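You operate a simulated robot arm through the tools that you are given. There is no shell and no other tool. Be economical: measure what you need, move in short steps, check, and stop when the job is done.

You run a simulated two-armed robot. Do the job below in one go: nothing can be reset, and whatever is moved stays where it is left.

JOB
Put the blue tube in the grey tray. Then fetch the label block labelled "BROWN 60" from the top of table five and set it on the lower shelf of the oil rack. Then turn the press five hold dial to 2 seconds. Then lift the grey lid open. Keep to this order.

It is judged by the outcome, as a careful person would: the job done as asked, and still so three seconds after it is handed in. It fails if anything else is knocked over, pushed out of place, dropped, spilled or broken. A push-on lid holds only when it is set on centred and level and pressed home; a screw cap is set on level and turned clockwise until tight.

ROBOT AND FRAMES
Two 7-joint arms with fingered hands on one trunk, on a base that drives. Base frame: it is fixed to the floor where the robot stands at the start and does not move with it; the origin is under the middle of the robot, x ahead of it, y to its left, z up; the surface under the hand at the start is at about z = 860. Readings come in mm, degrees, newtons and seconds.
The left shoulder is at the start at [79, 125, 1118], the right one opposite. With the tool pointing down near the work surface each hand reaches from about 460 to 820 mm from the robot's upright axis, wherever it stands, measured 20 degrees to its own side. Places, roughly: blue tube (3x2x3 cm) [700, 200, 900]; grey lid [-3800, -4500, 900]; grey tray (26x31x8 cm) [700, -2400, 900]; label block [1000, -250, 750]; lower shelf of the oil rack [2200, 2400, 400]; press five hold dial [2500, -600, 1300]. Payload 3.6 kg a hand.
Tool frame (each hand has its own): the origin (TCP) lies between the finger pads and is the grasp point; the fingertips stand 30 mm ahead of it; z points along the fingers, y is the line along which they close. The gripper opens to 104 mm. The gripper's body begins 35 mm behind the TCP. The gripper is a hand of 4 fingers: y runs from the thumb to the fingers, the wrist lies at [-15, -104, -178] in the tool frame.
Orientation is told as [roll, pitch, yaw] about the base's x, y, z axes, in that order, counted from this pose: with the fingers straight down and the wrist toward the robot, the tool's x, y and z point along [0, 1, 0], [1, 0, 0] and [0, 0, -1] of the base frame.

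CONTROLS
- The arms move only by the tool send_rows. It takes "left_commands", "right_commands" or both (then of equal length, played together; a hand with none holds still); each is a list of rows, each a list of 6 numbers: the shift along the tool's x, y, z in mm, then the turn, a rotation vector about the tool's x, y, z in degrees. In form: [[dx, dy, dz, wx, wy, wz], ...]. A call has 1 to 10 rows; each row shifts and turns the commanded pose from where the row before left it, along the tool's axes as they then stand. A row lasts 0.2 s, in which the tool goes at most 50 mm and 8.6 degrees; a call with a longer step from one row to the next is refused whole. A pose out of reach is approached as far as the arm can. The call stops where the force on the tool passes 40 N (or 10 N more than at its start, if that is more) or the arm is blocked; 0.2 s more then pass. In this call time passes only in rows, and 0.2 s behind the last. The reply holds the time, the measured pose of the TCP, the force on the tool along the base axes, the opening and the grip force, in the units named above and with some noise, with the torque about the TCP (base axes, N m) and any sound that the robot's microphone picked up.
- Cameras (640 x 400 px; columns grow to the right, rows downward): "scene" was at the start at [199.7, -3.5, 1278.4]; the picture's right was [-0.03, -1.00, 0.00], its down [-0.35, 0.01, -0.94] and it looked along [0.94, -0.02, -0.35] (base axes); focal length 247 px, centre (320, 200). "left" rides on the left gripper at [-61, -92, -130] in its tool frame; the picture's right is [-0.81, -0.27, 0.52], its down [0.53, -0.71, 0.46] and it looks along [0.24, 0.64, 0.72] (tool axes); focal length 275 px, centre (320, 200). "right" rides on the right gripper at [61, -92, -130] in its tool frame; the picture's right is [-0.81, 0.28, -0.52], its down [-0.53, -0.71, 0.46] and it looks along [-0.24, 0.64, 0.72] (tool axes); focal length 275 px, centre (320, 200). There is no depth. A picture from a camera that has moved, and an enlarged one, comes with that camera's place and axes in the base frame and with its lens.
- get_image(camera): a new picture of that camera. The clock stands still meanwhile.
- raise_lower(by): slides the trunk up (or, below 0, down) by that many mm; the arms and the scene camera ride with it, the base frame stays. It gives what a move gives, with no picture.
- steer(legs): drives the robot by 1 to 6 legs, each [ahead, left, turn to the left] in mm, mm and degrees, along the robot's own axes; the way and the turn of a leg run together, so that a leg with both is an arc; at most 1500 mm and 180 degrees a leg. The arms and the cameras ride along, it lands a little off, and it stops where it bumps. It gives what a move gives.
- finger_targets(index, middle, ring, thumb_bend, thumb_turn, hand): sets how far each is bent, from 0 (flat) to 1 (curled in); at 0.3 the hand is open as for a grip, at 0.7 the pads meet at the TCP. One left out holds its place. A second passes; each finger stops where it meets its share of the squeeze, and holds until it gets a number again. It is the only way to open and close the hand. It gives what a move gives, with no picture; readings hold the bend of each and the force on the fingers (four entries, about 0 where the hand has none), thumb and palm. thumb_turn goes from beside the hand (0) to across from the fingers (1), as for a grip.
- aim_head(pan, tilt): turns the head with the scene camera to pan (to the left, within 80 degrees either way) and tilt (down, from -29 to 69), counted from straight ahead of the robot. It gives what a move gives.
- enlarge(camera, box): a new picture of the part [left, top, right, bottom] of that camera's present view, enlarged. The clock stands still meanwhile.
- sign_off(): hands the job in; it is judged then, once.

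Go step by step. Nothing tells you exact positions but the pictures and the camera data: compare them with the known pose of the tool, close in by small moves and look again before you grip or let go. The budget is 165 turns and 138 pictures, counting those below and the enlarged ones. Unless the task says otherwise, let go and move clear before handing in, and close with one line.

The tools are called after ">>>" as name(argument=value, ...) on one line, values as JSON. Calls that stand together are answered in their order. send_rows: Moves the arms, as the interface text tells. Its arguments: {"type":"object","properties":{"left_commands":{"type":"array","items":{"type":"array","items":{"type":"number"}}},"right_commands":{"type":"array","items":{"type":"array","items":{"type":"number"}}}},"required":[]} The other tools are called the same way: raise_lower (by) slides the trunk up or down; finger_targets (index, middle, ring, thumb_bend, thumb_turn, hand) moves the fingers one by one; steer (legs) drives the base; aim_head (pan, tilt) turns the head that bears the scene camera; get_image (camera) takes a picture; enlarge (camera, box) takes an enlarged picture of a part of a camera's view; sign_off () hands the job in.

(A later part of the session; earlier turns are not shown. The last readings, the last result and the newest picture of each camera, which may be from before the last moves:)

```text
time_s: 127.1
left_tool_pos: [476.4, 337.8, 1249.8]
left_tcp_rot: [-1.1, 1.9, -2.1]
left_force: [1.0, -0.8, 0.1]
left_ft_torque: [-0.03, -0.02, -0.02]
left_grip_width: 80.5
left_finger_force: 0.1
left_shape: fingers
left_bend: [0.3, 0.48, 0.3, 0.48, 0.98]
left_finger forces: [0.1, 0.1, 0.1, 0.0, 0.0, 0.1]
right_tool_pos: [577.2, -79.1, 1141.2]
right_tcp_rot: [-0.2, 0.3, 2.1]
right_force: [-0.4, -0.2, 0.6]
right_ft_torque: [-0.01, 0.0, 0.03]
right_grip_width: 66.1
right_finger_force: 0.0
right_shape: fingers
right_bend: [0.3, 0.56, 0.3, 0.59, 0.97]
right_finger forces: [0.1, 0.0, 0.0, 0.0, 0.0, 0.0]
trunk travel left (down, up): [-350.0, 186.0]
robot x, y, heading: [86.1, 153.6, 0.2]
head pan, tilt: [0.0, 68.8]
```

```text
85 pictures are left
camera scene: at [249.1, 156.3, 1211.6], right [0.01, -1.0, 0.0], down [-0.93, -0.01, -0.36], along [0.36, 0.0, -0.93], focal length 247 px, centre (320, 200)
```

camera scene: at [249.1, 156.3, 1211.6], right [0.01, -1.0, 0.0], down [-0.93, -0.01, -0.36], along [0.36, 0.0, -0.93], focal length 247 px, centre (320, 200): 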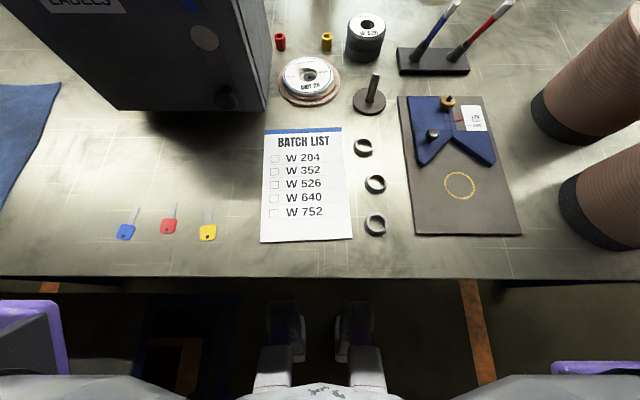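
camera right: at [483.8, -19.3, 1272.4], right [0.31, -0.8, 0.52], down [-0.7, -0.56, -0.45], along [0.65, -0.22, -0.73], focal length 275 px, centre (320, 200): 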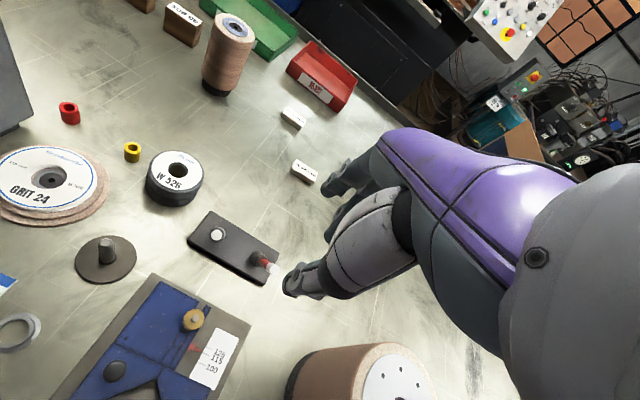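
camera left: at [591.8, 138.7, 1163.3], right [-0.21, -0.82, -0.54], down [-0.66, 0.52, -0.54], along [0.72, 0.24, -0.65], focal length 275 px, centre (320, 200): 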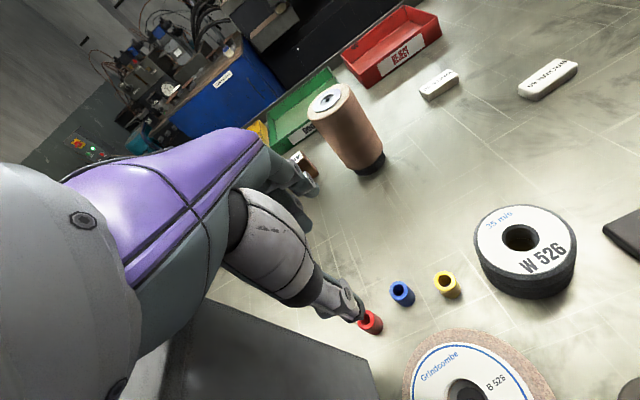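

There is clearance. I drive 30 mm ahead, open the hand, turn to match the block and move above it.

>>> steer(legs=[[30, 0, 0]])

>>> finger_targets(hand="right", middle=0.4, thumb_bend=0.45, index=0.4, ring=0.4, thumb_turn=1)

>>> send_rows(right_commands=[[0, 45, 0, 0, 0, -6], [-4, 45, 5, 0, 0, 0], [-4, 45, 10, 0, 0, 0], [-4, 45, 20, 0, 0, 0], [-4, 45, 25, 0, 0, 0], [-4, 43, 30, 0, 0, 0], [0, 0, 30, 0, 0, 0]])

>>> aim_head(pan=-10, tilt=30)

>>> get_image(camera="right")

>>> get_image(camera="scene")

```text
time_s: 127.9
left_tool_pos: [505.3, 338.9, 1247.8]
left_tcp_rot: [-1.0, 1.9, -2.2]
left_force: [-0.6, -0.1, -1.0]
left_ft_torque: [0.0, 0.03, 0.03]
left_grip_width: 80.6
left_finger_force: 0.1
left_shape: fingers
left_bend: [0.3, 0.48, 0.3, 0.48, 0.98]
left_finger forces: [0.0, 0.1, 0.0, 0.0, 0.0, 0.0]
right_tool_pos: [607.2, -77.4, 1143.1]
right_tcp_rot: [-0.2, 0.4, 2.0]
right_force: [0.1, 0.5, -0.2]
right_ft_torque: [-0.07, 0.02, 0.01]
right_grip_width: 66.3
right_finger_force: 0.1
right_shape: fingers
right_bend: [0.3, 0.56, 0.3, 0.59, 0.97]
right_finger forces: [0.0, 0.0, 0.0, 0.1, 0.0, 0.1]
trunk travel left (down, up): [-350.0, 186.0]
robot x, y, heading: [118.9, 157.0, 0.4]
head pan, tilt: [0.0, 68.8]
```

```text
time_s: 128.9
left_tool_pos: [505.9, 338.6, 1249.7]
left_tcp_rot: [-1.0, 2.0, -2.2]
left_force: [-0.3, -0.5, 0.2]
left_ft_torque: [0.01, 0.02, 0.01]
left_grip_width: 80.8
left_finger_force: 0.1
left_shape: fingers
left_bend: [0.3, 0.48, 0.3, 0.48, 0.98]
left_finger forces: [0.0, 0.1, 0.1, 0.0, 0.0, 0.1]
right_tool_pos: [606.7, -78.0, 1142.3]
right_tcp_rot: [-0.2, 0.3, 2.0]
right_force: [0.0, 0.0, 0.7]
right_ft_torque: [0.04, 0.0, 0.02]
right_grip_width: 71.3
right_finger_force: 0.1
right_shape: fingers
right_bend: [0.4, 0.4, 0.4, 0.45, 0.99]
right_finger forces: [0.0, 0.0, 0.0, 0.1, 0.1, 0.0]
trunk travel left (down, up): [-350.0, 186.0]
robot x, y, heading: [112.0, 155.1, 0.4]
head pan, tilt: [0.0, 68.8]
```

```text
refused: row 5 steps farther than a row can; nothing moved
```

```text
time_s: 130.0
left_tool_pos: [505.5, 340.3, 1250.1]
left_tcp_rot: [-1.1, 1.9, -2.2]
left_force: [-0.2, -0.3, 0.6]
left_ft_torque: [0.0, -0.04, -0.03]
left_grip_width: 80.6
left_finger_force: 0.1
left_shape: fingers
left_bend: [0.3, 0.48, 0.3, 0.48, 0.98]
left_finger forces: [0.0, 0.1, 0.1, 0.1, 0.0, 0.1]
right_tool_pos: [605.9, -77.3, 1142.7]
right_tcp_rot: [-0.2, 0.3, 2.0]
right_force: [-0.6, 0.3, 0.0]
right_ft_torque: [-0.04, -0.03, 0.03]
right_grip_width: 71.1
right_finger_force: 0.1
right_shape: fingers
right_bend: [0.4, 0.4, 0.4, 0.45, 0.99]
right_finger forces: [0.0, 0.1, 0.0, 0.1, 0.0, 0.0]
trunk travel left (down, up): [-350.0, 186.0]
robot x, y, heading: [118.3, 155.0, 0.7]
head pan, tilt: [-10.0, 30.0]
```

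```text
84 pictures are left
camera right: at [512.3, -19.2, 1272.6], right [0.3, -0.8, 0.52], down [-0.7, -0.56, -0.45], along [0.65, -0.22, -0.73], focal length 275 px, centre (320, 200)
```

right: 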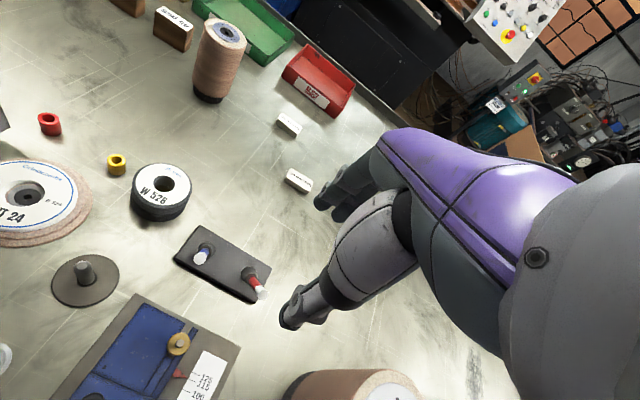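

```text
83 pictures are left
camera scene: at [311.5, 141.0, 1263.0], right [-0.17, -0.99, 0.0], down [-0.49, 0.08, -0.87], along [0.85, -0.14, -0.5], focal length 247 px, centre (320, 200)
```

scene: 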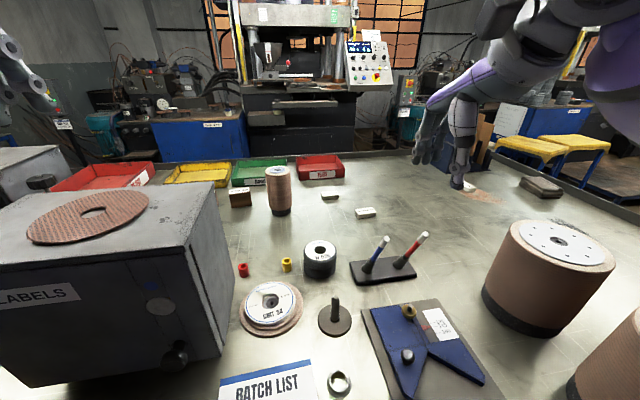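

Step was too long; same move in smaller rows.

>>> send_rows(right_commands=[[0, 0, 0, 0, 0, -6], [-6.5, 38, 0, 0, 0, 0], [-6.5, 38, 5, 0, 0, 0], [-6.5, 38, 20, 0, 0, 0], [-6.5, 38, 25, 0, 0, 0], [-6.5, 38, 25, 0, 0, 0], [-6.5, 39, 25, 0, 0, 0], [-6.5, 39, 25, 0, 0, 0], [0, 0, 40, 0, 0, 0]])

>>> get_image(camera="right")

>>> enlarge(camera="scene", box=[320, 140, 440, 230])

```text
time_s: 132.0
left_tool_pos: [506.3, 338.2, 1247.6]
left_tcp_rot: [-1.0, 1.9, -2.2]
left_force: [0.3, -0.2, -0.2]
left_ft_torque: [-0.01, 0.03, 0.0]
left_grip_width: 80.7
left_finger_force: 0.0
left_shape: fingers
left_bend: [0.3, 0.48, 0.3, 0.48, 0.98]
left_finger forces: [0.1, 0.0, 0.1, 0.0, 0.0, 0.0]
right_tool_pos: [857.4, -87.0, 990.4]
right_tcp_rot: [-0.1, 0.2, 8.0]
right_force: [0.5, -0.3, 0.4]
right_ft_torque: [0.03, 0.0, -0.01]
right_grip_width: 71.3
right_finger_force: 0.1
right_shape: fingers
right_bend: [0.4, 0.4, 0.4, 0.45, 0.99]
right_finger forces: [0.0, 0.0, 0.0, 0.0, 0.0, 0.0]
right hand out of reach, approached as far as the arm can: row 8
trunk travel left (down, up): [-350.0, 186.0]
robot x, y, heading: [110.9, 158.7, 0.4]
head pan, tilt: [-10.0, 30.0]
```

```text
82 pictures are left
camera right: at [758.2, -39.7, 1119.8], right [0.39, -0.76, 0.52], down [-0.63, -0.63, -0.45], along [0.67, -0.15, -0.73], focal length 275 px, centre (320, 200)
```

right: 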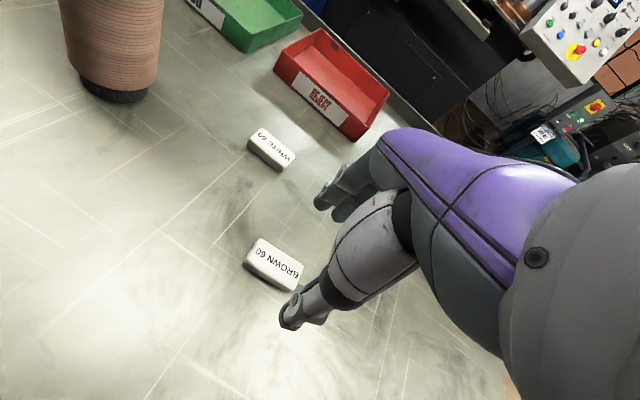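

```text
4.44 times, centred on (380, 185) of scene
camera zoom: at [312.0, 140.4, 1262.9], right [-0.17, -0.99, 0.0], down [-0.49, 0.08, -0.87], along [0.85, -0.14, -0.5], focal length 1099 px, centre (53, 267)
```

zoom: 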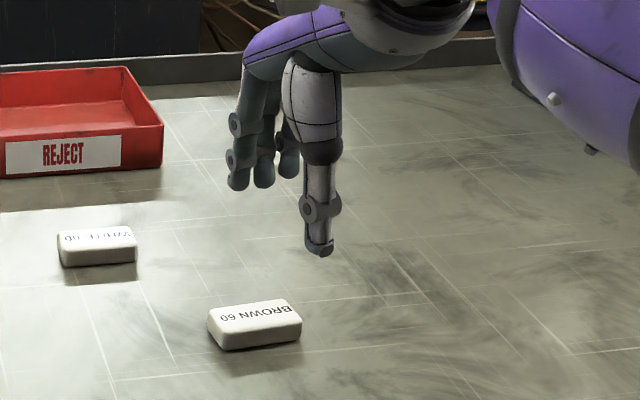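

The block is at [878, -85]; the hand is 20 mm short. I drive 22 mm more ahead.

>>> steer(legs=[[22, 0, 0]])

>>> send_rows(right_commands=[[0, 0, 30, 0, 0, 0], [0, 0, 30, 0, 0, 0]])

>>> get_image(camera="right")

```text
time_s: 132.8
left_tool_pos: [528.3, 338.9, 1249.3]
left_tcp_rot: [-1.2, 1.9, -2.2]
left_force: [0.3, 0.1, -0.9]
left_ft_torque: [0.02, 0.03, 0.04]
left_grip_width: 80.7
left_finger_force: 0.0
left_shape: fingers
left_bend: [0.3, 0.48, 0.3, 0.48, 0.98]
left_finger forces: [0.0, 0.1, 0.1, 0.0, 0.1, 0.0]
right_tool_pos: [878.9, -87.6, 989.0]
right_tcp_rot: [-0.1, 0.3, 8.0]
right_force: [0.0, -0.5, 0.0]
right_ft_torque: [-0.02, 0.03, 0.02]
right_grip_width: 71.5
right_finger_force: 0.0
right_shape: fingers
right_bend: [0.4, 0.4, 0.4, 0.45, 0.99]
right_finger forces: [0.0, 0.0, 0.0, 0.0, 0.0, 0.1]
trunk travel left (down, up): [-350.0, 186.0]
robot x, y, heading: [137.6, 158.8, 0.6]
head pan, tilt: [-10.0, 30.0]
```

```text
time_s: 133.4
left_tool_pos: [527.0, 338.5, 1249.2]
left_tcp_rot: [-1.1, 1.9, -2.3]
left_force: [0.3, -0.1, 0.5]
left_ft_torque: [-0.04, -0.01, 0.0]
left_grip_width: 80.6
left_finger_force: 0.1
left_shape: fingers
left_bend: [0.3, 0.48, 0.3, 0.48, 0.98]
left_finger forces: [0.0, 0.1, 0.0, 0.0, 0.0, 0.0]
right_tool_pos: [877.9, -88.1, 927.6]
right_tcp_rot: [-0.2, 0.3, 8.1]
right_force: [0.5, -0.5, 0.5]
right_ft_torque: [-0.02, 0.03, 0.0]
right_grip_width: 71.5
right_finger_force: 0.1
right_shape: fingers
right_bend: [0.4, 0.4, 0.4, 0.45, 0.99]
right_finger forces: [0.0, 0.0, 0.1, 0.0, 0.1, 0.0]
trunk travel left (down, up): [-350.0, 186.0]
robot x, y, heading: [136.5, 154.1, 0.6]
head pan, tilt: [-10.0, 30.0]
```

```text
80 pictures are left
camera right: at [778.7, -40.2, 1058.5], right [0.39, -0.76, 0.52], down [-0.63, -0.63, -0.45], along [0.67, -0.15, -0.73], focal length 275 px, centre (320, 200)
```

right: 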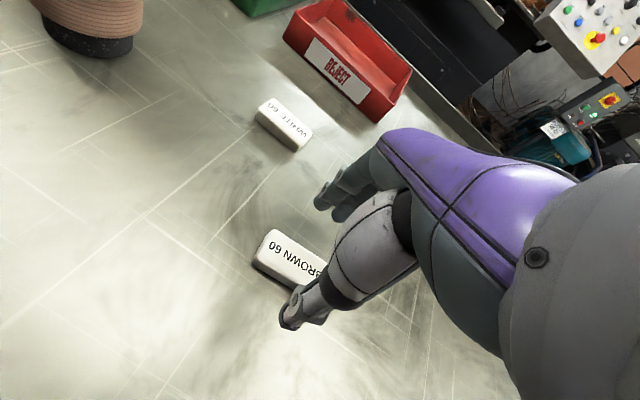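

Well aligned. Descend to grasp height.

>>> send_rows(right_commands=[[0, 0, 15, 0, 0, 0], [0, 0, 12, 0, 0, 0]])

>>> get_image(camera="right")

>>> enlarge(camera="scene", box=[320, 140, 440, 230])

```text
time_s: 134.0
left_tool_pos: [526.2, 338.9, 1249.2]
left_tcp_rot: [-1.0, 2.0, -2.2]
left_force: [0.5, 0.1, 0.4]
left_ft_torque: [0.0, -0.01, -0.01]
left_grip_width: 80.8
left_finger_force: 0.0
left_shape: fingers
left_bend: [0.3, 0.48, 0.3, 0.48, 0.98]
left_finger forces: [0.0, 0.0, 0.0, 0.0, 0.0, 0.0]
right_tool_pos: [878.1, -87.9, 902.8]
right_tcp_rot: [-0.2, 0.4, 8.0]
right_force: [0.6, -0.3, -0.1]
right_ft_torque: [0.0, -0.03, 0.01]
right_grip_width: 71.4
right_finger_force: 0.1
right_shape: fingers
right_bend: [0.4, 0.4, 0.4, 0.45, 0.99]
right_finger forces: [0.0, 0.0, 0.0, 0.1, 0.0, 0.1]
trunk travel left (down, up): [-350.0, 186.0]
robot x, y, heading: [134.1, 154.8, 0.2]
head pan, tilt: [-10.0, 30.0]
```

```text
79 pictures are left
camera right: at [778.7, -40.0, 1033.1], right [0.39, -0.76, 0.52], down [-0.63, -0.63, -0.45], along [0.67, -0.15, -0.73], focal length 275 px, centre (320, 200)
```

right: 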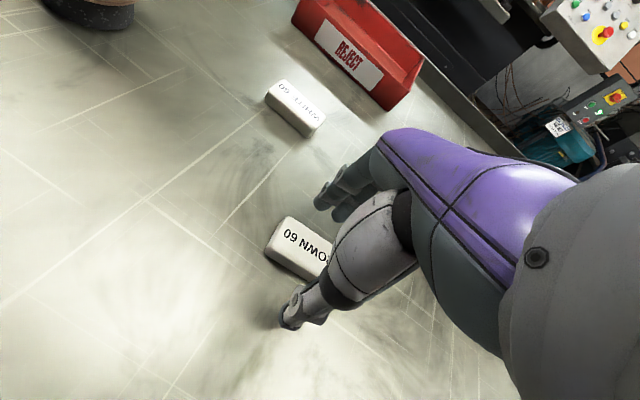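

```text
4.44 times, centred on (380, 185) of scene
camera zoom: at [332.7, 141.2, 1263.1], right [-0.17, -0.99, 0.0], down [-0.49, 0.08, -0.87], along [0.85, -0.14, -0.5], focal length 1099 px, centre (53, 267)
```

zoom: 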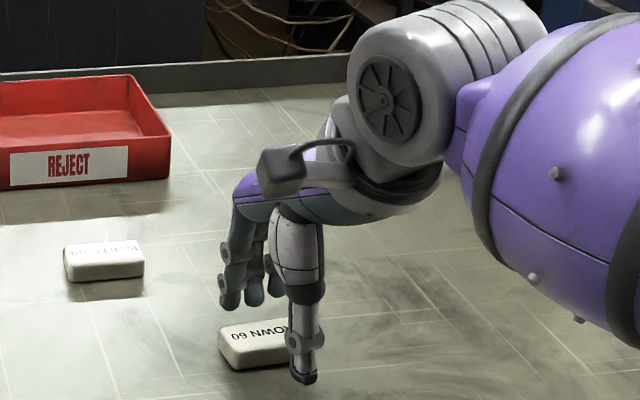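

Thumb sits opposite the block's middle. I drop the last 6 mm and close all fingers.

>>> send_rows(right_commands=[[3, 0, 5, 0, 0, 0]])

>>> finger_targets(hand="right", middle=0.75, thumb_bend=0.75, index=0.75, ring=0.75)

>>> enlarge(camera="right", box=[220, 180, 420, 305])

```text
time_s: 134.4
left_tool_pos: [528.0, 340.0, 1249.1]
left_tcp_rot: [-1.1, 2.0, -2.2]
left_force: [-0.4, -0.4, -0.5]
left_ft_torque: [0.01, 0.01, 0.0]
left_grip_width: 80.3
left_finger_force: 0.0
left_shape: fingers
left_bend: [0.3, 0.48, 0.3, 0.48, 0.98]
left_finger forces: [0.0, 0.1, 0.0, 0.0, 0.0, 0.0]
right_tool_pos: [878.1, -85.5, 898.0]
right_tcp_rot: [-0.2, 0.3, 8.0]
right_force: [0.0, -0.8, 0.1]
right_ft_torque: [0.02, 0.02, 0.02]
right_grip_width: 71.4
right_finger_force: 0.2
right_shape: fingers
right_bend: [0.4, 0.4, 0.4, 0.45, 0.99]
right_finger forces: [0.0, 0.0, 0.0, 0.2, 0.0, 0.0]
trunk travel left (down, up): [-350.0, 186.0]
robot x, y, heading: [139.1, 154.3, 0.4]
head pan, tilt: [-10.0, 30.0]
```

```text
time_s: 135.4
left_tool_pos: [526.7, 339.3, 1248.9]
left_tcp_rot: [-1.1, 1.9, -2.2]
left_force: [0.5, 0.3, 0.1]
left_ft_torque: [0.0, 0.0, -0.01]
left_grip_width: 80.6
left_finger_force: 0.1
left_shape: fingers
left_bend: [0.3, 0.48, 0.3, 0.48, 0.98]
left_finger forces: [0.0, 0.0, 0.0, 0.0, 0.0, 0.0]
right_tool_pos: [878.8, -84.6, 897.1]
right_tcp_rot: [-0.2, 0.2, 8.0]
right_force: [-0.1, 0.0, 2.2]
right_ft_torque: [0.04, -0.01, -0.05]
right_grip_width: 25.8
right_finger_force: 23.2
right_shape: fingers
right_bend: [0.73, 0.73, 0.74, 0.6, 0.98]
right_finger forces: [13.0, 6.5, 3.6, 0.1, 22.4, 0.1]
trunk travel left (down, up): [-350.0, 186.0]
robot x, y, heading: [137.8, 158.6, 0.4]
head pan, tilt: [-10.0, 30.0]
```

```text
3.20 times, centred on (320, 242) of right
camera zoom: at [777.9, -36.6, 1028.6], right [0.39, -0.76, 0.52], down [-0.63, -0.63, -0.45], along [0.67, -0.15, -0.73], focal length 881 px, centre (320, 64)
```

zoom: 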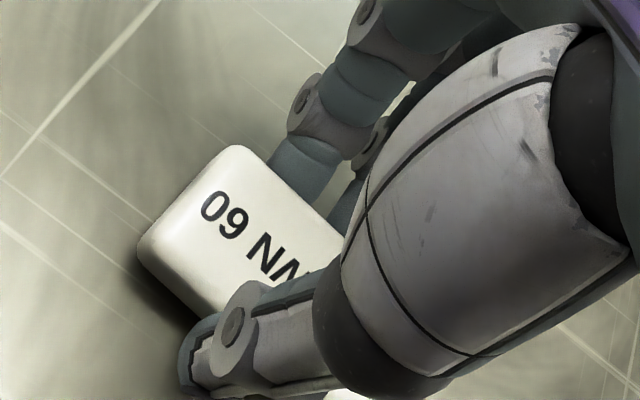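

Block gripped firmly (23 N). Lift and retract.

>>> send_rows(right_commands=[[0, 0, -25, 0, 0, 0], [0, 0, -40, 0, 0, 0], [0, -10, -40, 0, 0, 0], [0, -20, -40, 0, 0, 0], [0, -30, -35, 0, 0, 0], [5, -40, -25, 0, 0, 0], [5, -45, -10, 0, 0, 0], [5, -45, 0, 0, 0, 0], [5, -45, 0, 0, 0, 0], [5, -45, 0, 0, 0, 0]])

>>> get_image(camera="scene")

>>> get_image(camera="right")

```text
time_s: 137.6
left_tool_pos: [525.6, 339.1, 1249.6]
left_tcp_rot: [-1.1, 1.7, -2.2]
left_force: [0.5, 1.2, -0.1]
left_ft_torque: [-0.01, -0.01, 0.0]
left_grip_width: 80.3
left_finger_force: 0.1
left_shape: fingers
left_bend: [0.3, 0.48, 0.3, 0.48, 0.98]
left_finger forces: [0.1, 0.0, 0.1, 0.0, 0.0, 0.0]
right_tool_pos: [598.1, -99.1, 1115.8]
right_tcp_rot: [-0.2, 0.2, 8.0]
right_force: [-0.7, -0.3, 0.3]
right_ft_torque: [-0.03, -0.05, 0.02]
right_grip_width: 25.9
right_finger_force: 21.6
right_shape: fingers
right_bend: [0.73, 0.73, 0.74, 0.59, 0.98]
right_finger forces: [11.2, 6.9, 4.1, 0.1, 22.7, 0.1]
trunk travel left (down, up): [-350.0, 186.0]
robot x, y, heading: [136.7, 154.5, 0.6]
head pan, tilt: [-10.0, 30.0]
```

```text
76 pictures are left
camera scene: at [331.9, 140.9, 1263.2], right [-0.17, -0.99, 0.0], down [-0.49, 0.08, -0.87], along [0.85, -0.14, -0.5], focal length 247 px, centre (320, 200)
```

scene: 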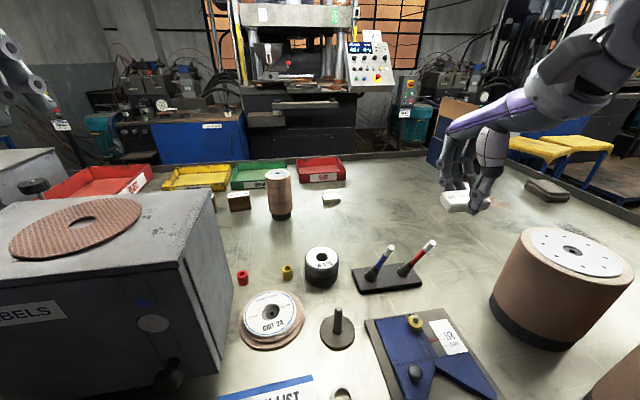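

```text
75 pictures are left
camera right: at [498.0, -50.5, 1246.0], right [0.39, -0.76, 0.52], down [-0.63, -0.63, -0.45], along [0.67, -0.15, -0.73], focal length 275 px, centre (320, 200)
```

right: 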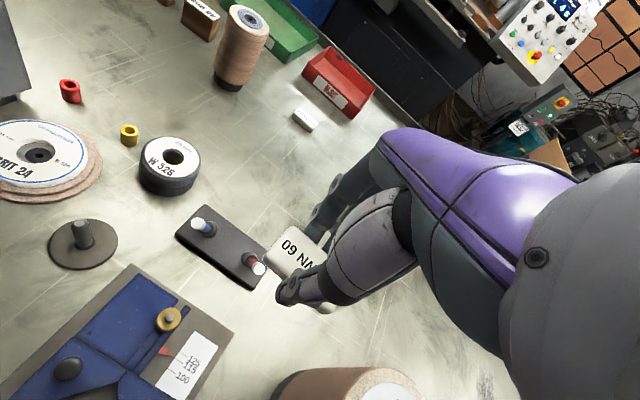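

Block in hand. Back off from the table and look left toward the oil rack.

>>> steer(legs=[[-500, 0, 0], [-200, 0, 0]])

>>> aim_head(pan=48, tilt=18)

>>> get_image(camera="scene")

>>> aim_head(pan=80, tilt=30)

>>> get_image(camera="scene")

```text
time_s: 141.7
left_tool_pos: [-163.6, 334.1, 1249.7]
left_tcp_rot: [-1.1, 1.8, -2.0]
left_force: [0.3, -0.6, -0.5]
left_ft_torque: [-0.01, -0.02, -0.01]
left_grip_width: 80.6
left_finger_force: 0.1
left_shape: fingers
left_bend: [0.3, 0.48, 0.3, 0.48, 0.98]
left_finger forces: [0.1, 0.1, 0.0, 0.1, 0.1, 0.1]
right_tool_pos: [-89.5, -103.0, 1115.6]
right_tcp_rot: [-0.2, 0.2, 8.1]
right_force: [-1.0, 0.2, 0.4]
right_ft_torque: [-0.02, -0.01, 0.02]
right_grip_width: 25.9
right_finger_force: 21.7
right_shape: fingers
right_bend: [0.73, 0.73, 0.74, 0.59, 0.98]
right_finger forces: [11.0, 6.9, 4.2, 0.0, 22.6, 0.1]
trunk travel left (down, up): [-350.0, 186.0]
robot x, y, heading: [-552.9, 149.4, 0.6]
head pan, tilt: [-10.0, 30.0]
```

```text
time_s: 142.9
left_tool_pos: [-163.4, 336.2, 1250.0]
left_tcp_rot: [-1.1, 1.9, -2.0]
left_force: [-0.8, 0.6, 0.4]
left_ft_torque: [0.0, 0.0, -0.03]
left_grip_width: 80.6
left_finger_force: 0.0
left_shape: fingers
left_bend: [0.3, 0.48, 0.3, 0.48, 0.98]
left_finger forces: [0.0, 0.1, 0.0, 0.0, 0.1, 0.0]
right_tool_pos: [-88.9, -102.3, 1115.1]
right_tcp_rot: [-0.2, 0.3, 8.2]
right_force: [0.3, 0.7, 0.0]
right_ft_torque: [0.01, 0.0, -0.02]
right_grip_width: 25.6
right_finger_force: 22.1
right_shape: fingers
right_bend: [0.73, 0.73, 0.74, 0.59, 0.98]
right_finger forces: [11.1, 6.8, 4.1, 0.1, 22.6, 0.0]
trunk travel left (down, up): [-350.0, 186.0]
robot x, y, heading: [-552.7, 150.2, 0.8]
head pan, tilt: [48.0, 18.0]
```

```text
74 pictures are left
camera scene: at [-383.0, 220.8, 1282.3], right [0.75, -0.66, 0.0], down [-0.2, -0.23, -0.95], along [0.63, 0.71, -0.31], focal length 247 px, centre (320, 200)
```

scene: 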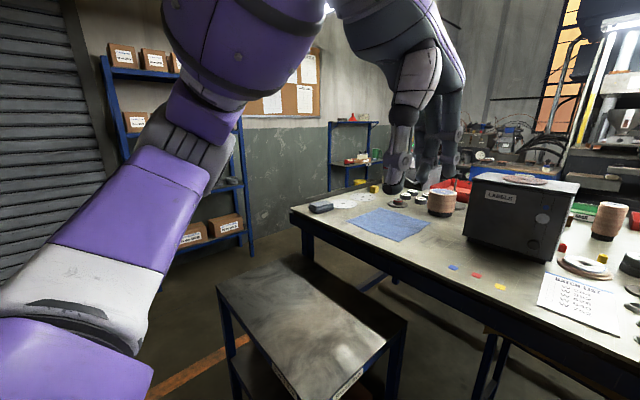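

```text
time_s: 143.9
left_tool_pos: [-162.5, 335.4, 1249.5]
left_tcp_rot: [-1.0, 1.9, -2.0]
left_force: [-0.8, 0.8, 0.4]
left_ft_torque: [0.02, 0.0, 0.03]
left_grip_width: 80.4
left_finger_force: 0.1
left_shape: fingers
left_bend: [0.3, 0.48, 0.3, 0.48, 0.98]
left_finger forces: [0.0, 0.0, 0.0, 0.0, 0.0, 0.0]
right_tool_pos: [-87.6, -104.3, 1115.5]
right_tcp_rot: [-0.1, 0.3, 8.2]
right_force: [0.1, -0.5, -1.4]
right_ft_torque: [-0.01, 0.0, -0.02]
right_grip_width: 25.6
right_finger_force: 22.3
right_shape: fingers
right_bend: [0.73, 0.73, 0.74, 0.59, 0.98]
right_finger forces: [11.2, 6.8, 4.1, 0.2, 22.5, 0.1]
trunk travel left (down, up): [-350.0, 186.0]
robot x, y, heading: [-553.3, 150.1, 0.4]
head pan, tilt: [80.0, 30.0]
```

```text
73 pictures are left
camera scene: at [-430.0, 240.1, 1263.1], right [0.99, -0.16, 0.0], down [-0.08, -0.49, -0.87], along [0.14, 0.85, -0.5], focal length 247 px, centre (320, 200)
```

scene: 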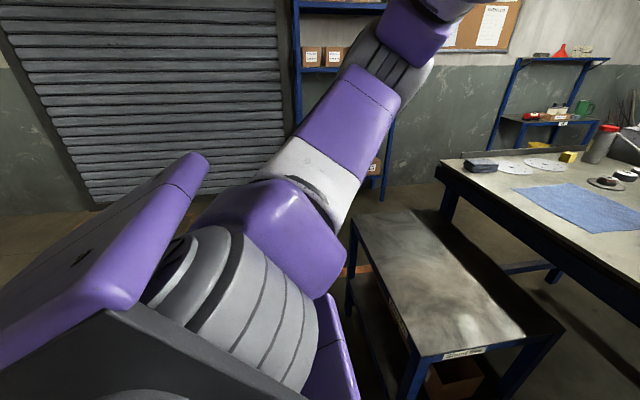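

The route: past stand five, then along the corridor between table five's left end and the wall to the oil rack. I drive there in legs, facing the wall.

>>> steer(legs=[[0, 1450, 0], [0, 0, 90], [0, -1300, 0]])

>>> aim_head(pan=-40, tilt=25)

>>> get_image(camera="scene")

```text
time_s: 171.4
left_tool_pos: [538.9, 1969.3, 1249.2]
left_tcp_rot: [-1.1, 1.9, 87.3]
left_force: [0.0, -0.8, 0.0]
left_ft_torque: [0.0, -0.02, 0.02]
left_grip_width: 80.9
left_finger_force: 0.0
left_shape: fingers
left_bend: [0.3, 0.48, 0.3, 0.48, 0.98]
left_finger forces: [0.0, 0.0, 0.0, 0.0, 0.0, 0.0]
right_tool_pos: [976.9, 2038.9, 1115.0]
right_tcp_rot: [-0.3, 0.3, 97.5]
right_force: [-0.8, -0.9, -0.4]
right_ft_torque: [0.03, 0.0, 0.04]
right_grip_width: 25.4
right_finger_force: 21.7
right_shape: fingers
right_bend: [0.73, 0.73, 0.74, 0.59, 0.98]
right_finger forces: [10.7, 6.7, 3.9, 0.1, 21.8, 0.1]
trunk travel left (down, up): [-350.0, 186.0]
robot x, y, heading: [718.9, 1577.7, 90.2]
head pan, tilt: [80.0, 30.0]
```

```text
time_s: 173.4
left_tool_pos: [538.6, 1968.6, 1249.1]
left_tcp_rot: [-1.1, 1.9, 87.3]
left_force: [-0.3, -0.6, 0.4]
left_ft_torque: [0.0, 0.0, 0.05]
left_grip_width: 80.6
left_finger_force: 0.1
left_shape: fingers
left_bend: [0.3, 0.48, 0.3, 0.48, 0.98]
left_finger forces: [0.0, 0.0, 0.0, 0.0, 0.0, 0.0]
right_tool_pos: [977.2, 2037.2, 1115.1]
right_tcp_rot: [-0.2, 0.3, 97.6]
right_force: [0.1, 0.9, -1.1]
right_ft_torque: [-0.02, 0.01, -0.01]
right_grip_width: 25.5
right_finger_force: 21.4
right_shape: fingers
right_bend: [0.73, 0.73, 0.74, 0.59, 0.98]
right_finger forces: [10.6, 6.6, 3.8, 0.0, 21.6, 0.0]
trunk travel left (down, up): [-350.0, 186.0]
robot x, y, heading: [719.4, 1576.0, 90.2]
head pan, tilt: [-40.0, 25.0]
```

```text
72 pictures are left
camera scene: at [776.9, 1754.7, 1271.0], right [0.77, -0.64, 0.0], down [-0.27, -0.32, -0.91], along [0.58, 0.69, -0.42], focal length 247 px, centre (320, 200)
```

scene: 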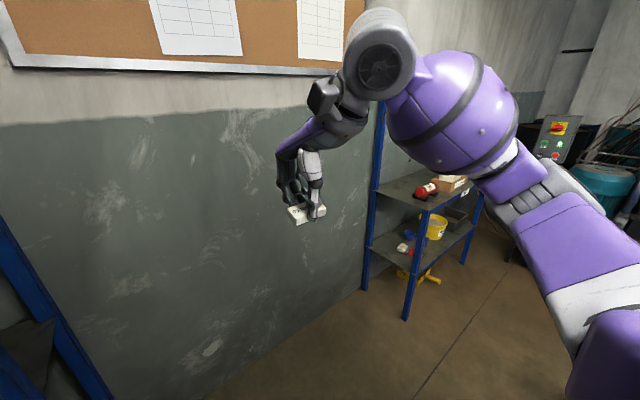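

The oil rack stands at x ≈ 1840–2690, front at y ≈ 2225, lower shelf z ≈ 400. I drive right to stand before it and look at the shelf.

>>> steer(legs=[[0, -1150, 0]])

>>> aim_head(pan=-15, tilt=45)

>>> get_image(camera="scene")

```text
time_s: 183.7
left_tool_pos: [1671.2, 1971.1, 1249.8]
left_tcp_rot: [-1.1, 1.9, 87.8]
left_force: [0.0, -0.4, 0.0]
left_ft_torque: [0.02, 0.02, -0.01]
left_grip_width: 80.6
left_finger_force: 0.1
left_shape: fingers
left_bend: [0.3, 0.48, 0.3, 0.48, 0.98]
left_finger forces: [0.0, 0.0, 0.0, 0.0, 0.0, 0.1]
right_tool_pos: [2108.9, 2045.0, 1116.1]
right_tcp_rot: [-0.1, 0.3, 98.0]
right_force: [0.4, 0.4, -0.6]
right_ft_torque: [-0.01, -0.02, 0.01]
right_grip_width: 25.4
right_finger_force: 21.6
right_shape: fingers
right_bend: [0.73, 0.73, 0.74, 0.59, 0.98]
right_finger forces: [10.6, 6.6, 3.9, 0.0, 21.7, 0.1]
trunk travel left (down, up): [-350.0, 186.0]
robot x, y, heading: [1854.5, 1580.9, 90.3]
head pan, tilt: [-40.0, 25.0]
```

```text
time_s: 184.6
left_tool_pos: [1670.3, 1971.6, 1249.4]
left_tcp_rot: [-1.1, 1.9, 87.8]
left_force: [-0.4, -1.1, 0.3]
left_ft_torque: [0.03, 0.02, -0.02]
left_grip_width: 80.6
left_finger_force: 0.0
left_shape: fingers
left_bend: [0.3, 0.48, 0.3, 0.48, 0.98]
left_finger forces: [0.0, 0.0, 0.0, 0.1, 0.0, 0.0]
right_tool_pos: [2107.9, 2043.7, 1114.8]
right_tcp_rot: [-0.2, 0.2, 97.9]
right_force: [-0.5, 0.4, 0.3]
right_ft_torque: [0.01, 0.01, -0.01]
right_grip_width: 25.6
right_finger_force: 20.7
right_shape: fingers
right_bend: [0.73, 0.73, 0.74, 0.59, 0.98]
right_finger forces: [10.6, 6.7, 3.8, 0.0, 21.7, 0.0]
trunk travel left (down, up): [-350.0, 186.0]
robot x, y, heading: [1848.3, 1583.5, 90.4]
head pan, tilt: [-15.0, 45.0]
```

```text
71 pictures are left
camera scene: at [1872.4, 1766.8, 1240.5], right [0.97, -0.25, 0.0], down [-0.18, -0.68, -0.71], along [0.18, 0.68, -0.71], focal length 247 px, centre (320, 200)
```

scene: 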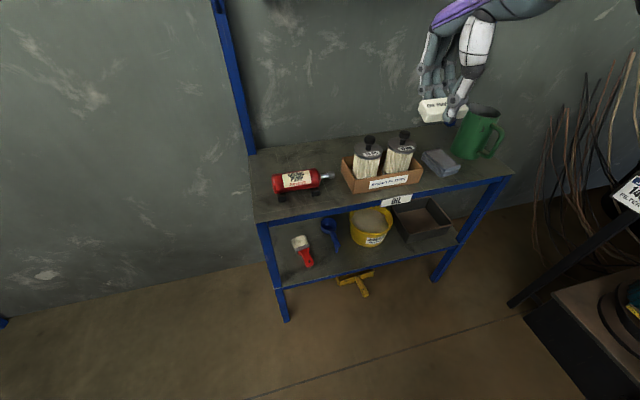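

The lower shelf has free room at its front between the brush and the scoop. I lower the trunk and look again.

>>> raise_lower(by=-345)

>>> aim_head(pan=-10, tilt=40)

>>> get_image(camera="scene")

>>> get_image(camera="right")

```text
time_s: 187.9
left_tool_pos: [1670.8, 2020.0, 884.6]
left_tcp_rot: [-1.4, 7.2, 87.7]
left_force: [0.8, 0.0, 0.9]
left_ft_torque: [0.01, -0.01, -0.02]
left_grip_width: 80.6
left_finger_force: 0.0
left_shape: fingers
left_bend: [0.3, 0.48, 0.3, 0.48, 0.98]
left_finger forces: [0.1, 0.1, 0.0, 0.1, 0.0, 0.0]
right_tool_pos: [2109.2, 2043.5, 770.8]
right_tcp_rot: [-0.2, 0.3, 98.0]
right_force: [0.9, 0.9, -0.2]
right_ft_torque: [0.0, 0.03, 0.0]
right_grip_width: 25.3
right_finger_force: 21.2
right_shape: fingers
right_bend: [0.73, 0.73, 0.74, 0.59, 0.98]
right_finger forces: [10.6, 6.7, 3.8, 0.0, 21.8, 0.0]
trunk travel left (down, up): [-5.0, 531.0]
robot x, y, heading: [1855.4, 1580.9, 90.4]
head pan, tilt: [-15.0, 45.0]
```

```text
time_s: 188.6
left_tool_pos: [1670.3, 2020.5, 884.6]
left_tcp_rot: [-1.4, 7.1, 87.8]
left_force: [-0.4, -1.0, 0.7]
left_ft_torque: [-0.01, 0.03, 0.0]
left_grip_width: 80.6
left_finger_force: 0.0
left_shape: fingers
left_bend: [0.3, 0.48, 0.3, 0.48, 0.98]
left_finger forces: [0.0, 0.0, 0.0, 0.1, 0.0, 0.0]
right_tool_pos: [2109.3, 2044.6, 770.1]
right_tcp_rot: [-0.1, 0.4, 98.1]
right_force: [0.7, 0.9, -0.5]
right_ft_torque: [0.01, -0.02, 0.0]
right_grip_width: 25.4
right_finger_force: 21.5
right_shape: fingers
right_bend: [0.73, 0.73, 0.74, 0.59, 0.98]
right_finger forces: [10.7, 6.7, 3.9, 0.0, 21.8, 0.0]
trunk travel left (down, up): [-5.0, 531.0]
robot x, y, heading: [1852.7, 1581.6, 90.5]
head pan, tilt: [-10.0, 40.0]
```

```text
70 pictures are left
camera scene: at [1865.4, 1871.6, 896.3], right [0.99, -0.17, 0.0], down [-0.11, -0.63, -0.77], along [0.13, 0.76, -0.64], focal length 247 px, centre (320, 200)
```

scene: 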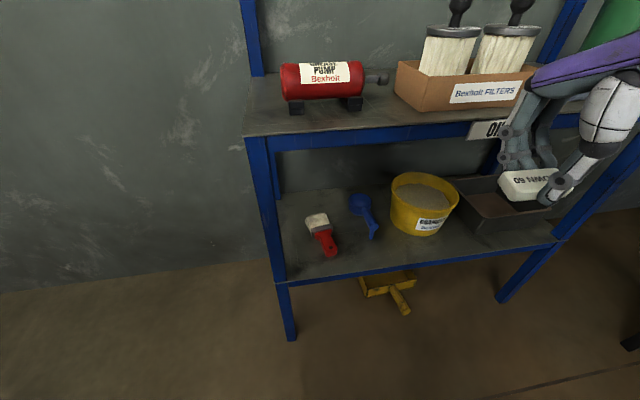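

```text
69 pictures are left
camera right: at [2059.7, 1945.3, 900.9], right [0.76, 0.39, 0.52], down [0.63, -0.63, -0.45], along [0.15, 0.67, -0.73], focal length 275 px, centre (320, 200)
```

right: 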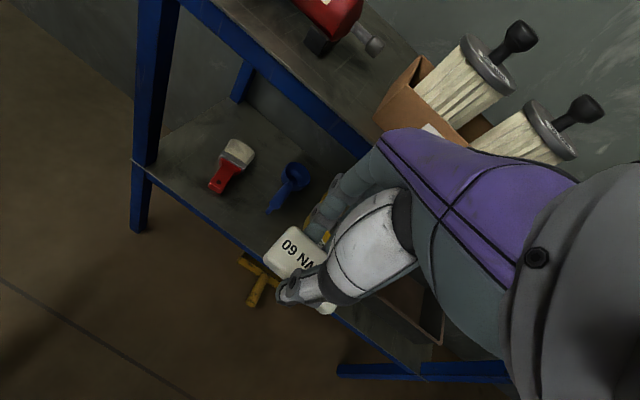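

Lower shelf is at z ≈ 375, its front edge at y ≈ 2203; the free spot is about [2025, 2245] between brush and scoop. I bring the hand down in front of the shelf first.

>>> send_rows(right_commands=[[0, 0, 0, 0, 0, 8], [12, 0, 40, 0, 0, 0], [12, 0, 40, 0, 0, 0], [12, 0, 40, 0, 0, 0], [12, 0, 40, 0, 0, 0], [12, 0, 40, 0, 0, 0], [12, 0, 40, 0, 0, 0], [12, 0, 40, 0, 0, 0]])

>>> get_image(camera="scene")

>>> get_image(camera="right")

```text
time_s: 190.4
left_tool_pos: [1670.9, 2021.7, 883.0]
left_tcp_rot: [-1.4, 7.2, 87.8]
left_force: [0.4, 0.4, 0.0]
left_ft_torque: [-0.01, -0.01, -0.03]
left_grip_width: 80.6
left_finger_force: 0.0
left_shape: fingers
left_bend: [0.3, 0.48, 0.3, 0.48, 0.98]
left_finger forces: [0.0, 0.0, 0.0, 0.0, 0.0, 0.1]
right_tool_pos: [2036.0, 2089.2, 498.8]
right_tcp_rot: [-0.2, 0.2, 90.1]
right_force: [-0.4, 1.2, -1.0]
right_ft_torque: [0.01, -0.01, -0.01]
right_grip_width: 25.5
right_finger_force: 21.3
right_shape: fingers
right_bend: [0.73, 0.73, 0.74, 0.59, 0.98]
right_finger forces: [10.3, 6.8, 3.8, 0.0, 21.4, 0.0]
right hand out of reach, approached as far as the arm can: row 3, 4, 5, 6
trunk travel left (down, up): [-5.0, 531.0]
robot x, y, heading: [1852.7, 1582.4, 90.5]
head pan, tilt: [-10.0, 40.0]
```

```text
68 pictures are left
camera scene: at [1865.4, 1871.7, 896.3], right [0.99, -0.17, 0.0], down [-0.11, -0.63, -0.77], along [0.13, 0.76, -0.64], focal length 247 px, centre (320, 200)
```

scene: 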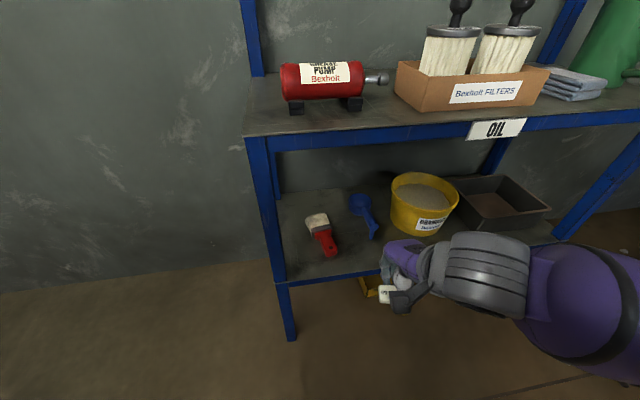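

```text
67 pictures are left
camera right: at [1974.2, 1998.1, 630.2], right [0.81, 0.28, 0.52], down [0.53, -0.71, -0.45], along [0.25, 0.64, -0.73], focal length 275 px, centre (320, 200)
```

right: 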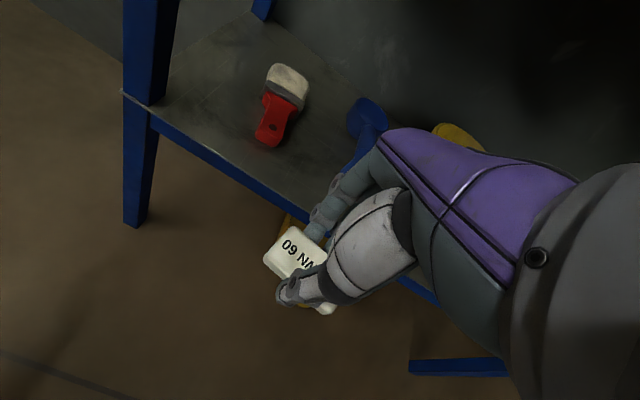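

I move the hand in over the shelf, level, still well above it.

>>> send_rows(right_commands=[[2, 40, 5, 0, 0, 0], [2, 40, 5, 0, 0, 0], [2, 40, 5, 0, 0, 0], [0, 32, 5, 0, 0, 0]])

>>> get_image(camera="right")

>>> get_image(camera="scene")

```text
time_s: 191.4
left_tool_pos: [1669.1, 2020.2, 884.5]
left_tcp_rot: [-1.3, 7.3, 87.8]
left_force: [0.0, 0.3, -0.2]
left_ft_torque: [-0.04, 0.0, 0.0]
left_grip_width: 80.7
left_finger_force: 0.1
left_shape: fingers
left_bend: [0.3, 0.48, 0.3, 0.48, 0.98]
left_finger forces: [0.1, 0.1, 0.0, 0.0, 0.0, 0.1]
right_tool_pos: [2031.0, 2238.0, 481.2]
right_tcp_rot: [-0.2, 0.2, 90.0]
right_force: [-0.4, -0.4, 0.2]
right_ft_torque: [-0.01, 0.01, -0.04]
right_grip_width: 25.0
right_finger_force: 21.7
right_shape: fingers
right_bend: [0.73, 0.73, 0.74, 0.59, 0.98]
right_finger forces: [10.4, 6.7, 3.8, 0.0, 21.4, 0.0]
trunk travel left (down, up): [-5.0, 531.0]
robot x, y, heading: [1850.9, 1580.0, 90.4]
head pan, tilt: [-10.0, 40.0]
```

```text
66 pictures are left
camera right: at [1968.3, 2147.6, 611.4], right [0.81, 0.28, 0.52], down [0.53, -0.72, -0.45], along [0.25, 0.64, -0.73], focal length 275 px, centre (320, 200)
```

right: 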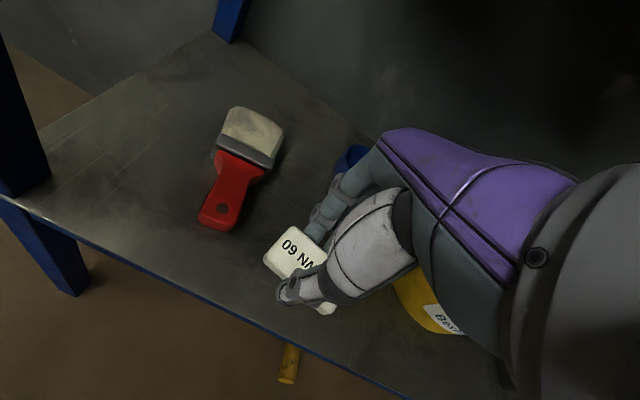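

```text
65 pictures are left
camera scene: at [1865.4, 1871.7, 896.3], right [0.99, -0.17, 0.0], down [-0.11, -0.63, -0.77], along [0.13, 0.76, -0.64], focal length 247 px, centre (320, 200)
```

scene: 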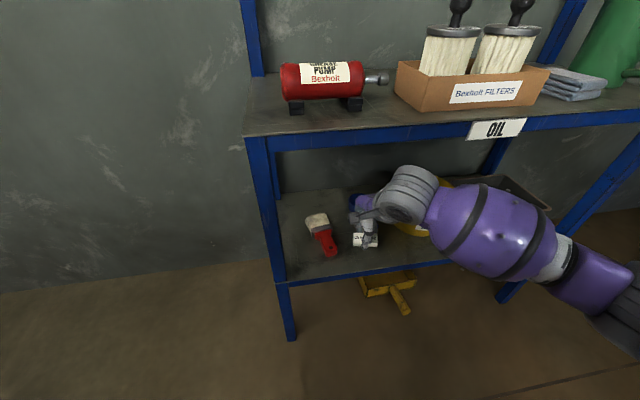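

Clear of brush and scoop. Lower toward the shelf.

>>> send_rows(right_commands=[[0, 0, 20, 0, 0, 0], [0, 0, 18, 0, 0, 0]])

>>> get_image(camera="right")

>>> enlarge(camera="scene", box=[280, 180, 440, 290])

```text
time_s: 192.0
left_tool_pos: [1670.1, 2021.4, 883.8]
left_tcp_rot: [-1.3, 7.3, 87.9]
left_force: [-0.4, -0.3, -0.5]
left_ft_torque: [0.0, -0.02, -0.02]
left_grip_width: 80.7
left_finger_force: 0.1
left_shape: fingers
left_bend: [0.3, 0.48, 0.3, 0.48, 0.98]
left_finger forces: [0.0, 0.0, 0.0, 0.0, 0.0, 0.0]
right_tool_pos: [2029.8, 2239.5, 443.4]
right_tcp_rot: [-0.2, 0.3, 89.9]
right_force: [0.0, -0.6, -1.0]
right_ft_torque: [0.01, -0.02, 0.0]
right_grip_width: 25.3
right_finger_force: 21.2
right_shape: fingers
right_bend: [0.73, 0.73, 0.74, 0.59, 0.98]
right_finger forces: [10.5, 6.6, 3.7, 0.0, 21.3, 0.0]
trunk travel left (down, up): [-5.0, 531.0]
robot x, y, heading: [1854.3, 1583.1, 90.4]
head pan, tilt: [-10.0, 40.0]
```

```text
64 pictures are left
camera right: at [1968.1, 2148.9, 574.2], right [0.81, 0.28, 0.52], down [0.53, -0.72, -0.45], along [0.25, 0.64, -0.73], focal length 275 px, centre (320, 200)
```

right: 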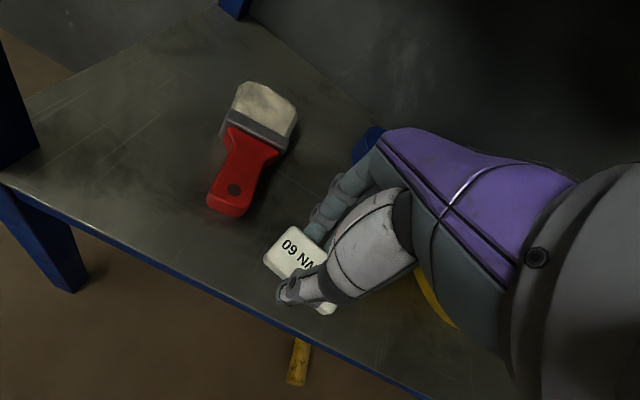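

```text
3.64 times, centred on (360, 235) of scene
camera zoom: at [1865.4, 1871.7, 896.3], right [0.99, -0.17, 0.0], down [-0.11, -0.63, -0.77], along [0.13, 0.76, -0.64], focal length 899 px, centre (174, 73)
```

zoom: 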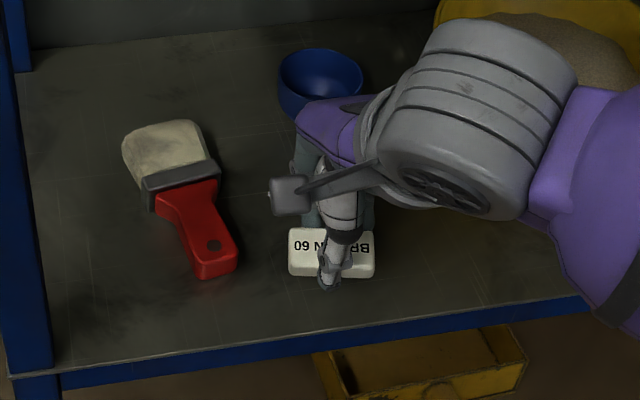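

Good position. Lower in small steps until contact.

>>> send_rows(right_commands=[[0, 6, 8, 0, 0, 0], [0, 0, 5, 0, 0, 0], [0, 0, 3, 0, 0, 0], [0, 0, 3, 0, 0, 0]])

>>> send_rows(right_commands=[[0, 0, 2.5, 0, 0, 0], [0, 0, 2.5, 0, 0, 0]])

```text
time_s: 193.0
left_tool_pos: [1669.6, 2020.3, 883.4]
left_tcp_rot: [-1.2, 7.2, 87.8]
left_force: [0.5, 0.3, 0.1]
left_ft_torque: [-0.03, -0.01, -0.03]
left_grip_width: 80.4
left_finger_force: 0.0
left_shape: fingers
left_bend: [0.3, 0.48, 0.3, 0.48, 0.98]
left_finger forces: [0.0, 0.1, 0.1, 0.0, 0.0, 0.0]
right_tool_pos: [2030.7, 2245.7, 425.0]
right_tcp_rot: [-0.2, 0.3, 90.0]
right_force: [-0.3, -1.0, -0.3]
right_ft_torque: [-0.04, 0.0, 0.0]
right_grip_width: 24.9
right_finger_force: 20.9
right_shape: fingers
right_bend: [0.73, 0.73, 0.74, 0.59, 0.98]
right_finger forces: [10.5, 6.7, 3.9, 0.0, 21.2, 0.2]
trunk travel left (down, up): [-5.0, 531.0]
robot x, y, heading: [1851.5, 1580.1, 90.4]
head pan, tilt: [-10.0, 40.0]
```

```text
time_s: 193.6
left_tool_pos: [1670.2, 2020.9, 883.9]
left_tcp_rot: [-1.4, 7.2, 87.8]
left_force: [0.5, 0.1, -1.0]
left_ft_torque: [0.02, 0.0, 0.03]
left_grip_width: 80.5
left_finger_force: 0.0
left_shape: fingers
left_bend: [0.3, 0.48, 0.3, 0.48, 0.98]
left_finger forces: [0.0, 0.0, 0.0, 0.0, 0.0, 0.0]
right_tool_pos: [2030.8, 2246.2, 420.3]
right_tcp_rot: [-0.1, 0.2, 90.0]
right_force: [-0.1, 0.0, 0.2]
right_ft_torque: [-0.01, -0.02, -0.03]
right_grip_width: 25.4
right_finger_force: 21.0
right_shape: fingers
right_bend: [0.73, 0.73, 0.74, 0.59, 0.98]
right_finger forces: [10.5, 6.7, 3.7, 0.0, 21.3, 0.1]
trunk travel left (down, up): [-5.0, 531.0]
robot x, y, heading: [1850.4, 1581.4, 90.4]
head pan, tilt: [-10.0, 40.0]
```

>>> send_rows(right_commands=[[0, 0, 2, 0, 0, 0], [0, 0, 2, 0, 0, 0]])

>>> enlarge(camera="right", box=[230, 200, 370, 310])

```text
time_s: 194.2
left_tool_pos: [1670.8, 2021.3, 884.5]
left_tcp_rot: [-1.4, 7.2, 87.8]
left_force: [0.7, -0.3, -0.5]
left_ft_torque: [-0.02, 0.0, 0.0]
left_grip_width: 80.7
left_finger_force: 0.1
left_shape: fingers
left_bend: [0.3, 0.48, 0.3, 0.48, 0.98]
left_finger forces: [0.0, 0.0, 0.0, 0.1, 0.0, 0.0]
right_tool_pos: [2030.9, 2245.0, 417.2]
right_tcp_rot: [-0.2, 0.2, 90.1]
right_force: [0.2, 0.1, -0.4]
right_ft_torque: [0.01, -0.02, -0.01]
right_grip_width: 25.4
right_finger_force: 21.5
right_shape: fingers
right_bend: [0.73, 0.73, 0.74, 0.59, 0.98]
right_finger forces: [10.4, 6.7, 3.8, 0.0, 21.3, 0.0]
trunk travel left (down, up): [-5.0, 531.0]
robot x, y, heading: [1853.5, 1580.0, 90.5]
head pan, tilt: [-10.0, 40.0]
```

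```text
3.64 times, centred on (300, 255) of right
camera zoom: at [1968.0, 2155.0, 547.7], right [0.81, 0.28, 0.52], down [0.53, -0.72, -0.45], along [0.25, 0.64, -0.73], focal length 1001 px, centre (393, 0)
```

zoom: 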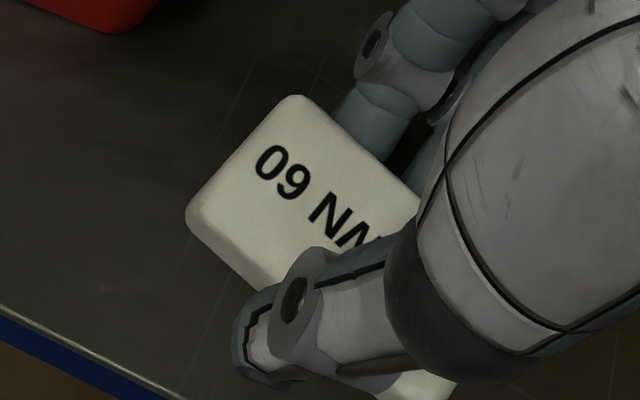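

No contact yet; a few more small steps with the force watched.

>>> send_rows(right_commands=[[0, 0, 2, 0, 0, 0], [0, 0, 2, 0, 0, 0]])

>>> send_rows(right_commands=[[0, 0, 1.5, 0, 0, 0], [0, 0, 1.5, 0, 0, 0]])

```text
time_s: 194.8
left_tool_pos: [1670.1, 2020.2, 884.0]
left_tcp_rot: [-1.3, 7.3, 87.9]
left_force: [0.6, -0.6, -1.1]
left_ft_torque: [-0.02, 0.02, 0.0]
left_grip_width: 80.6
left_finger_force: 0.1
left_shape: fingers
left_bend: [0.3, 0.48, 0.3, 0.48, 0.98]
left_finger forces: [0.0, 0.0, 0.0, 0.0, 0.0, 0.1]
right_tool_pos: [2030.2, 2246.6, 413.6]
right_tcp_rot: [-0.2, 0.2, 90.0]
right_force: [-0.4, 0.4, -0.2]
right_ft_torque: [-0.02, 0.02, 0.01]
right_grip_width: 25.2
right_finger_force: 21.2
right_shape: fingers
right_bend: [0.73, 0.73, 0.74, 0.59, 0.98]
right_finger forces: [10.4, 6.7, 3.8, 0.0, 21.4, 0.0]
trunk travel left (down, up): [-5.0, 531.0]
robot x, y, heading: [1854.7, 1582.3, 90.5]
head pan, tilt: [-10.0, 40.0]
```

```text
time_s: 195.4
left_tool_pos: [1669.9, 2022.5, 882.5]
left_tcp_rot: [-1.3, 7.2, 87.8]
left_force: [0.0, 0.6, 0.1]
left_ft_torque: [-0.02, 0.0, 0.03]
left_grip_width: 80.6
left_finger_force: 0.2
left_shape: fingers
left_bend: [0.3, 0.48, 0.3, 0.48, 0.98]
left_finger forces: [0.0, 0.0, 0.0, 0.0, 0.0, 0.0]
right_tool_pos: [2030.4, 2245.7, 409.2]
right_tcp_rot: [-0.3, 0.2, 90.0]
right_force: [0.2, 0.0, 0.6]
right_ft_torque: [-0.02, 0.01, 0.01]
right_grip_width: 25.4
right_finger_force: 21.2
right_shape: fingers
right_bend: [0.73, 0.73, 0.74, 0.59, 0.98]
right_finger forces: [10.5, 6.7, 3.9, 0.0, 21.3, 0.1]
trunk travel left (down, up): [-5.0, 531.0]
robot x, y, heading: [1853.8, 1580.9, 90.6]
head pan, tilt: [-10.0, 40.0]
```

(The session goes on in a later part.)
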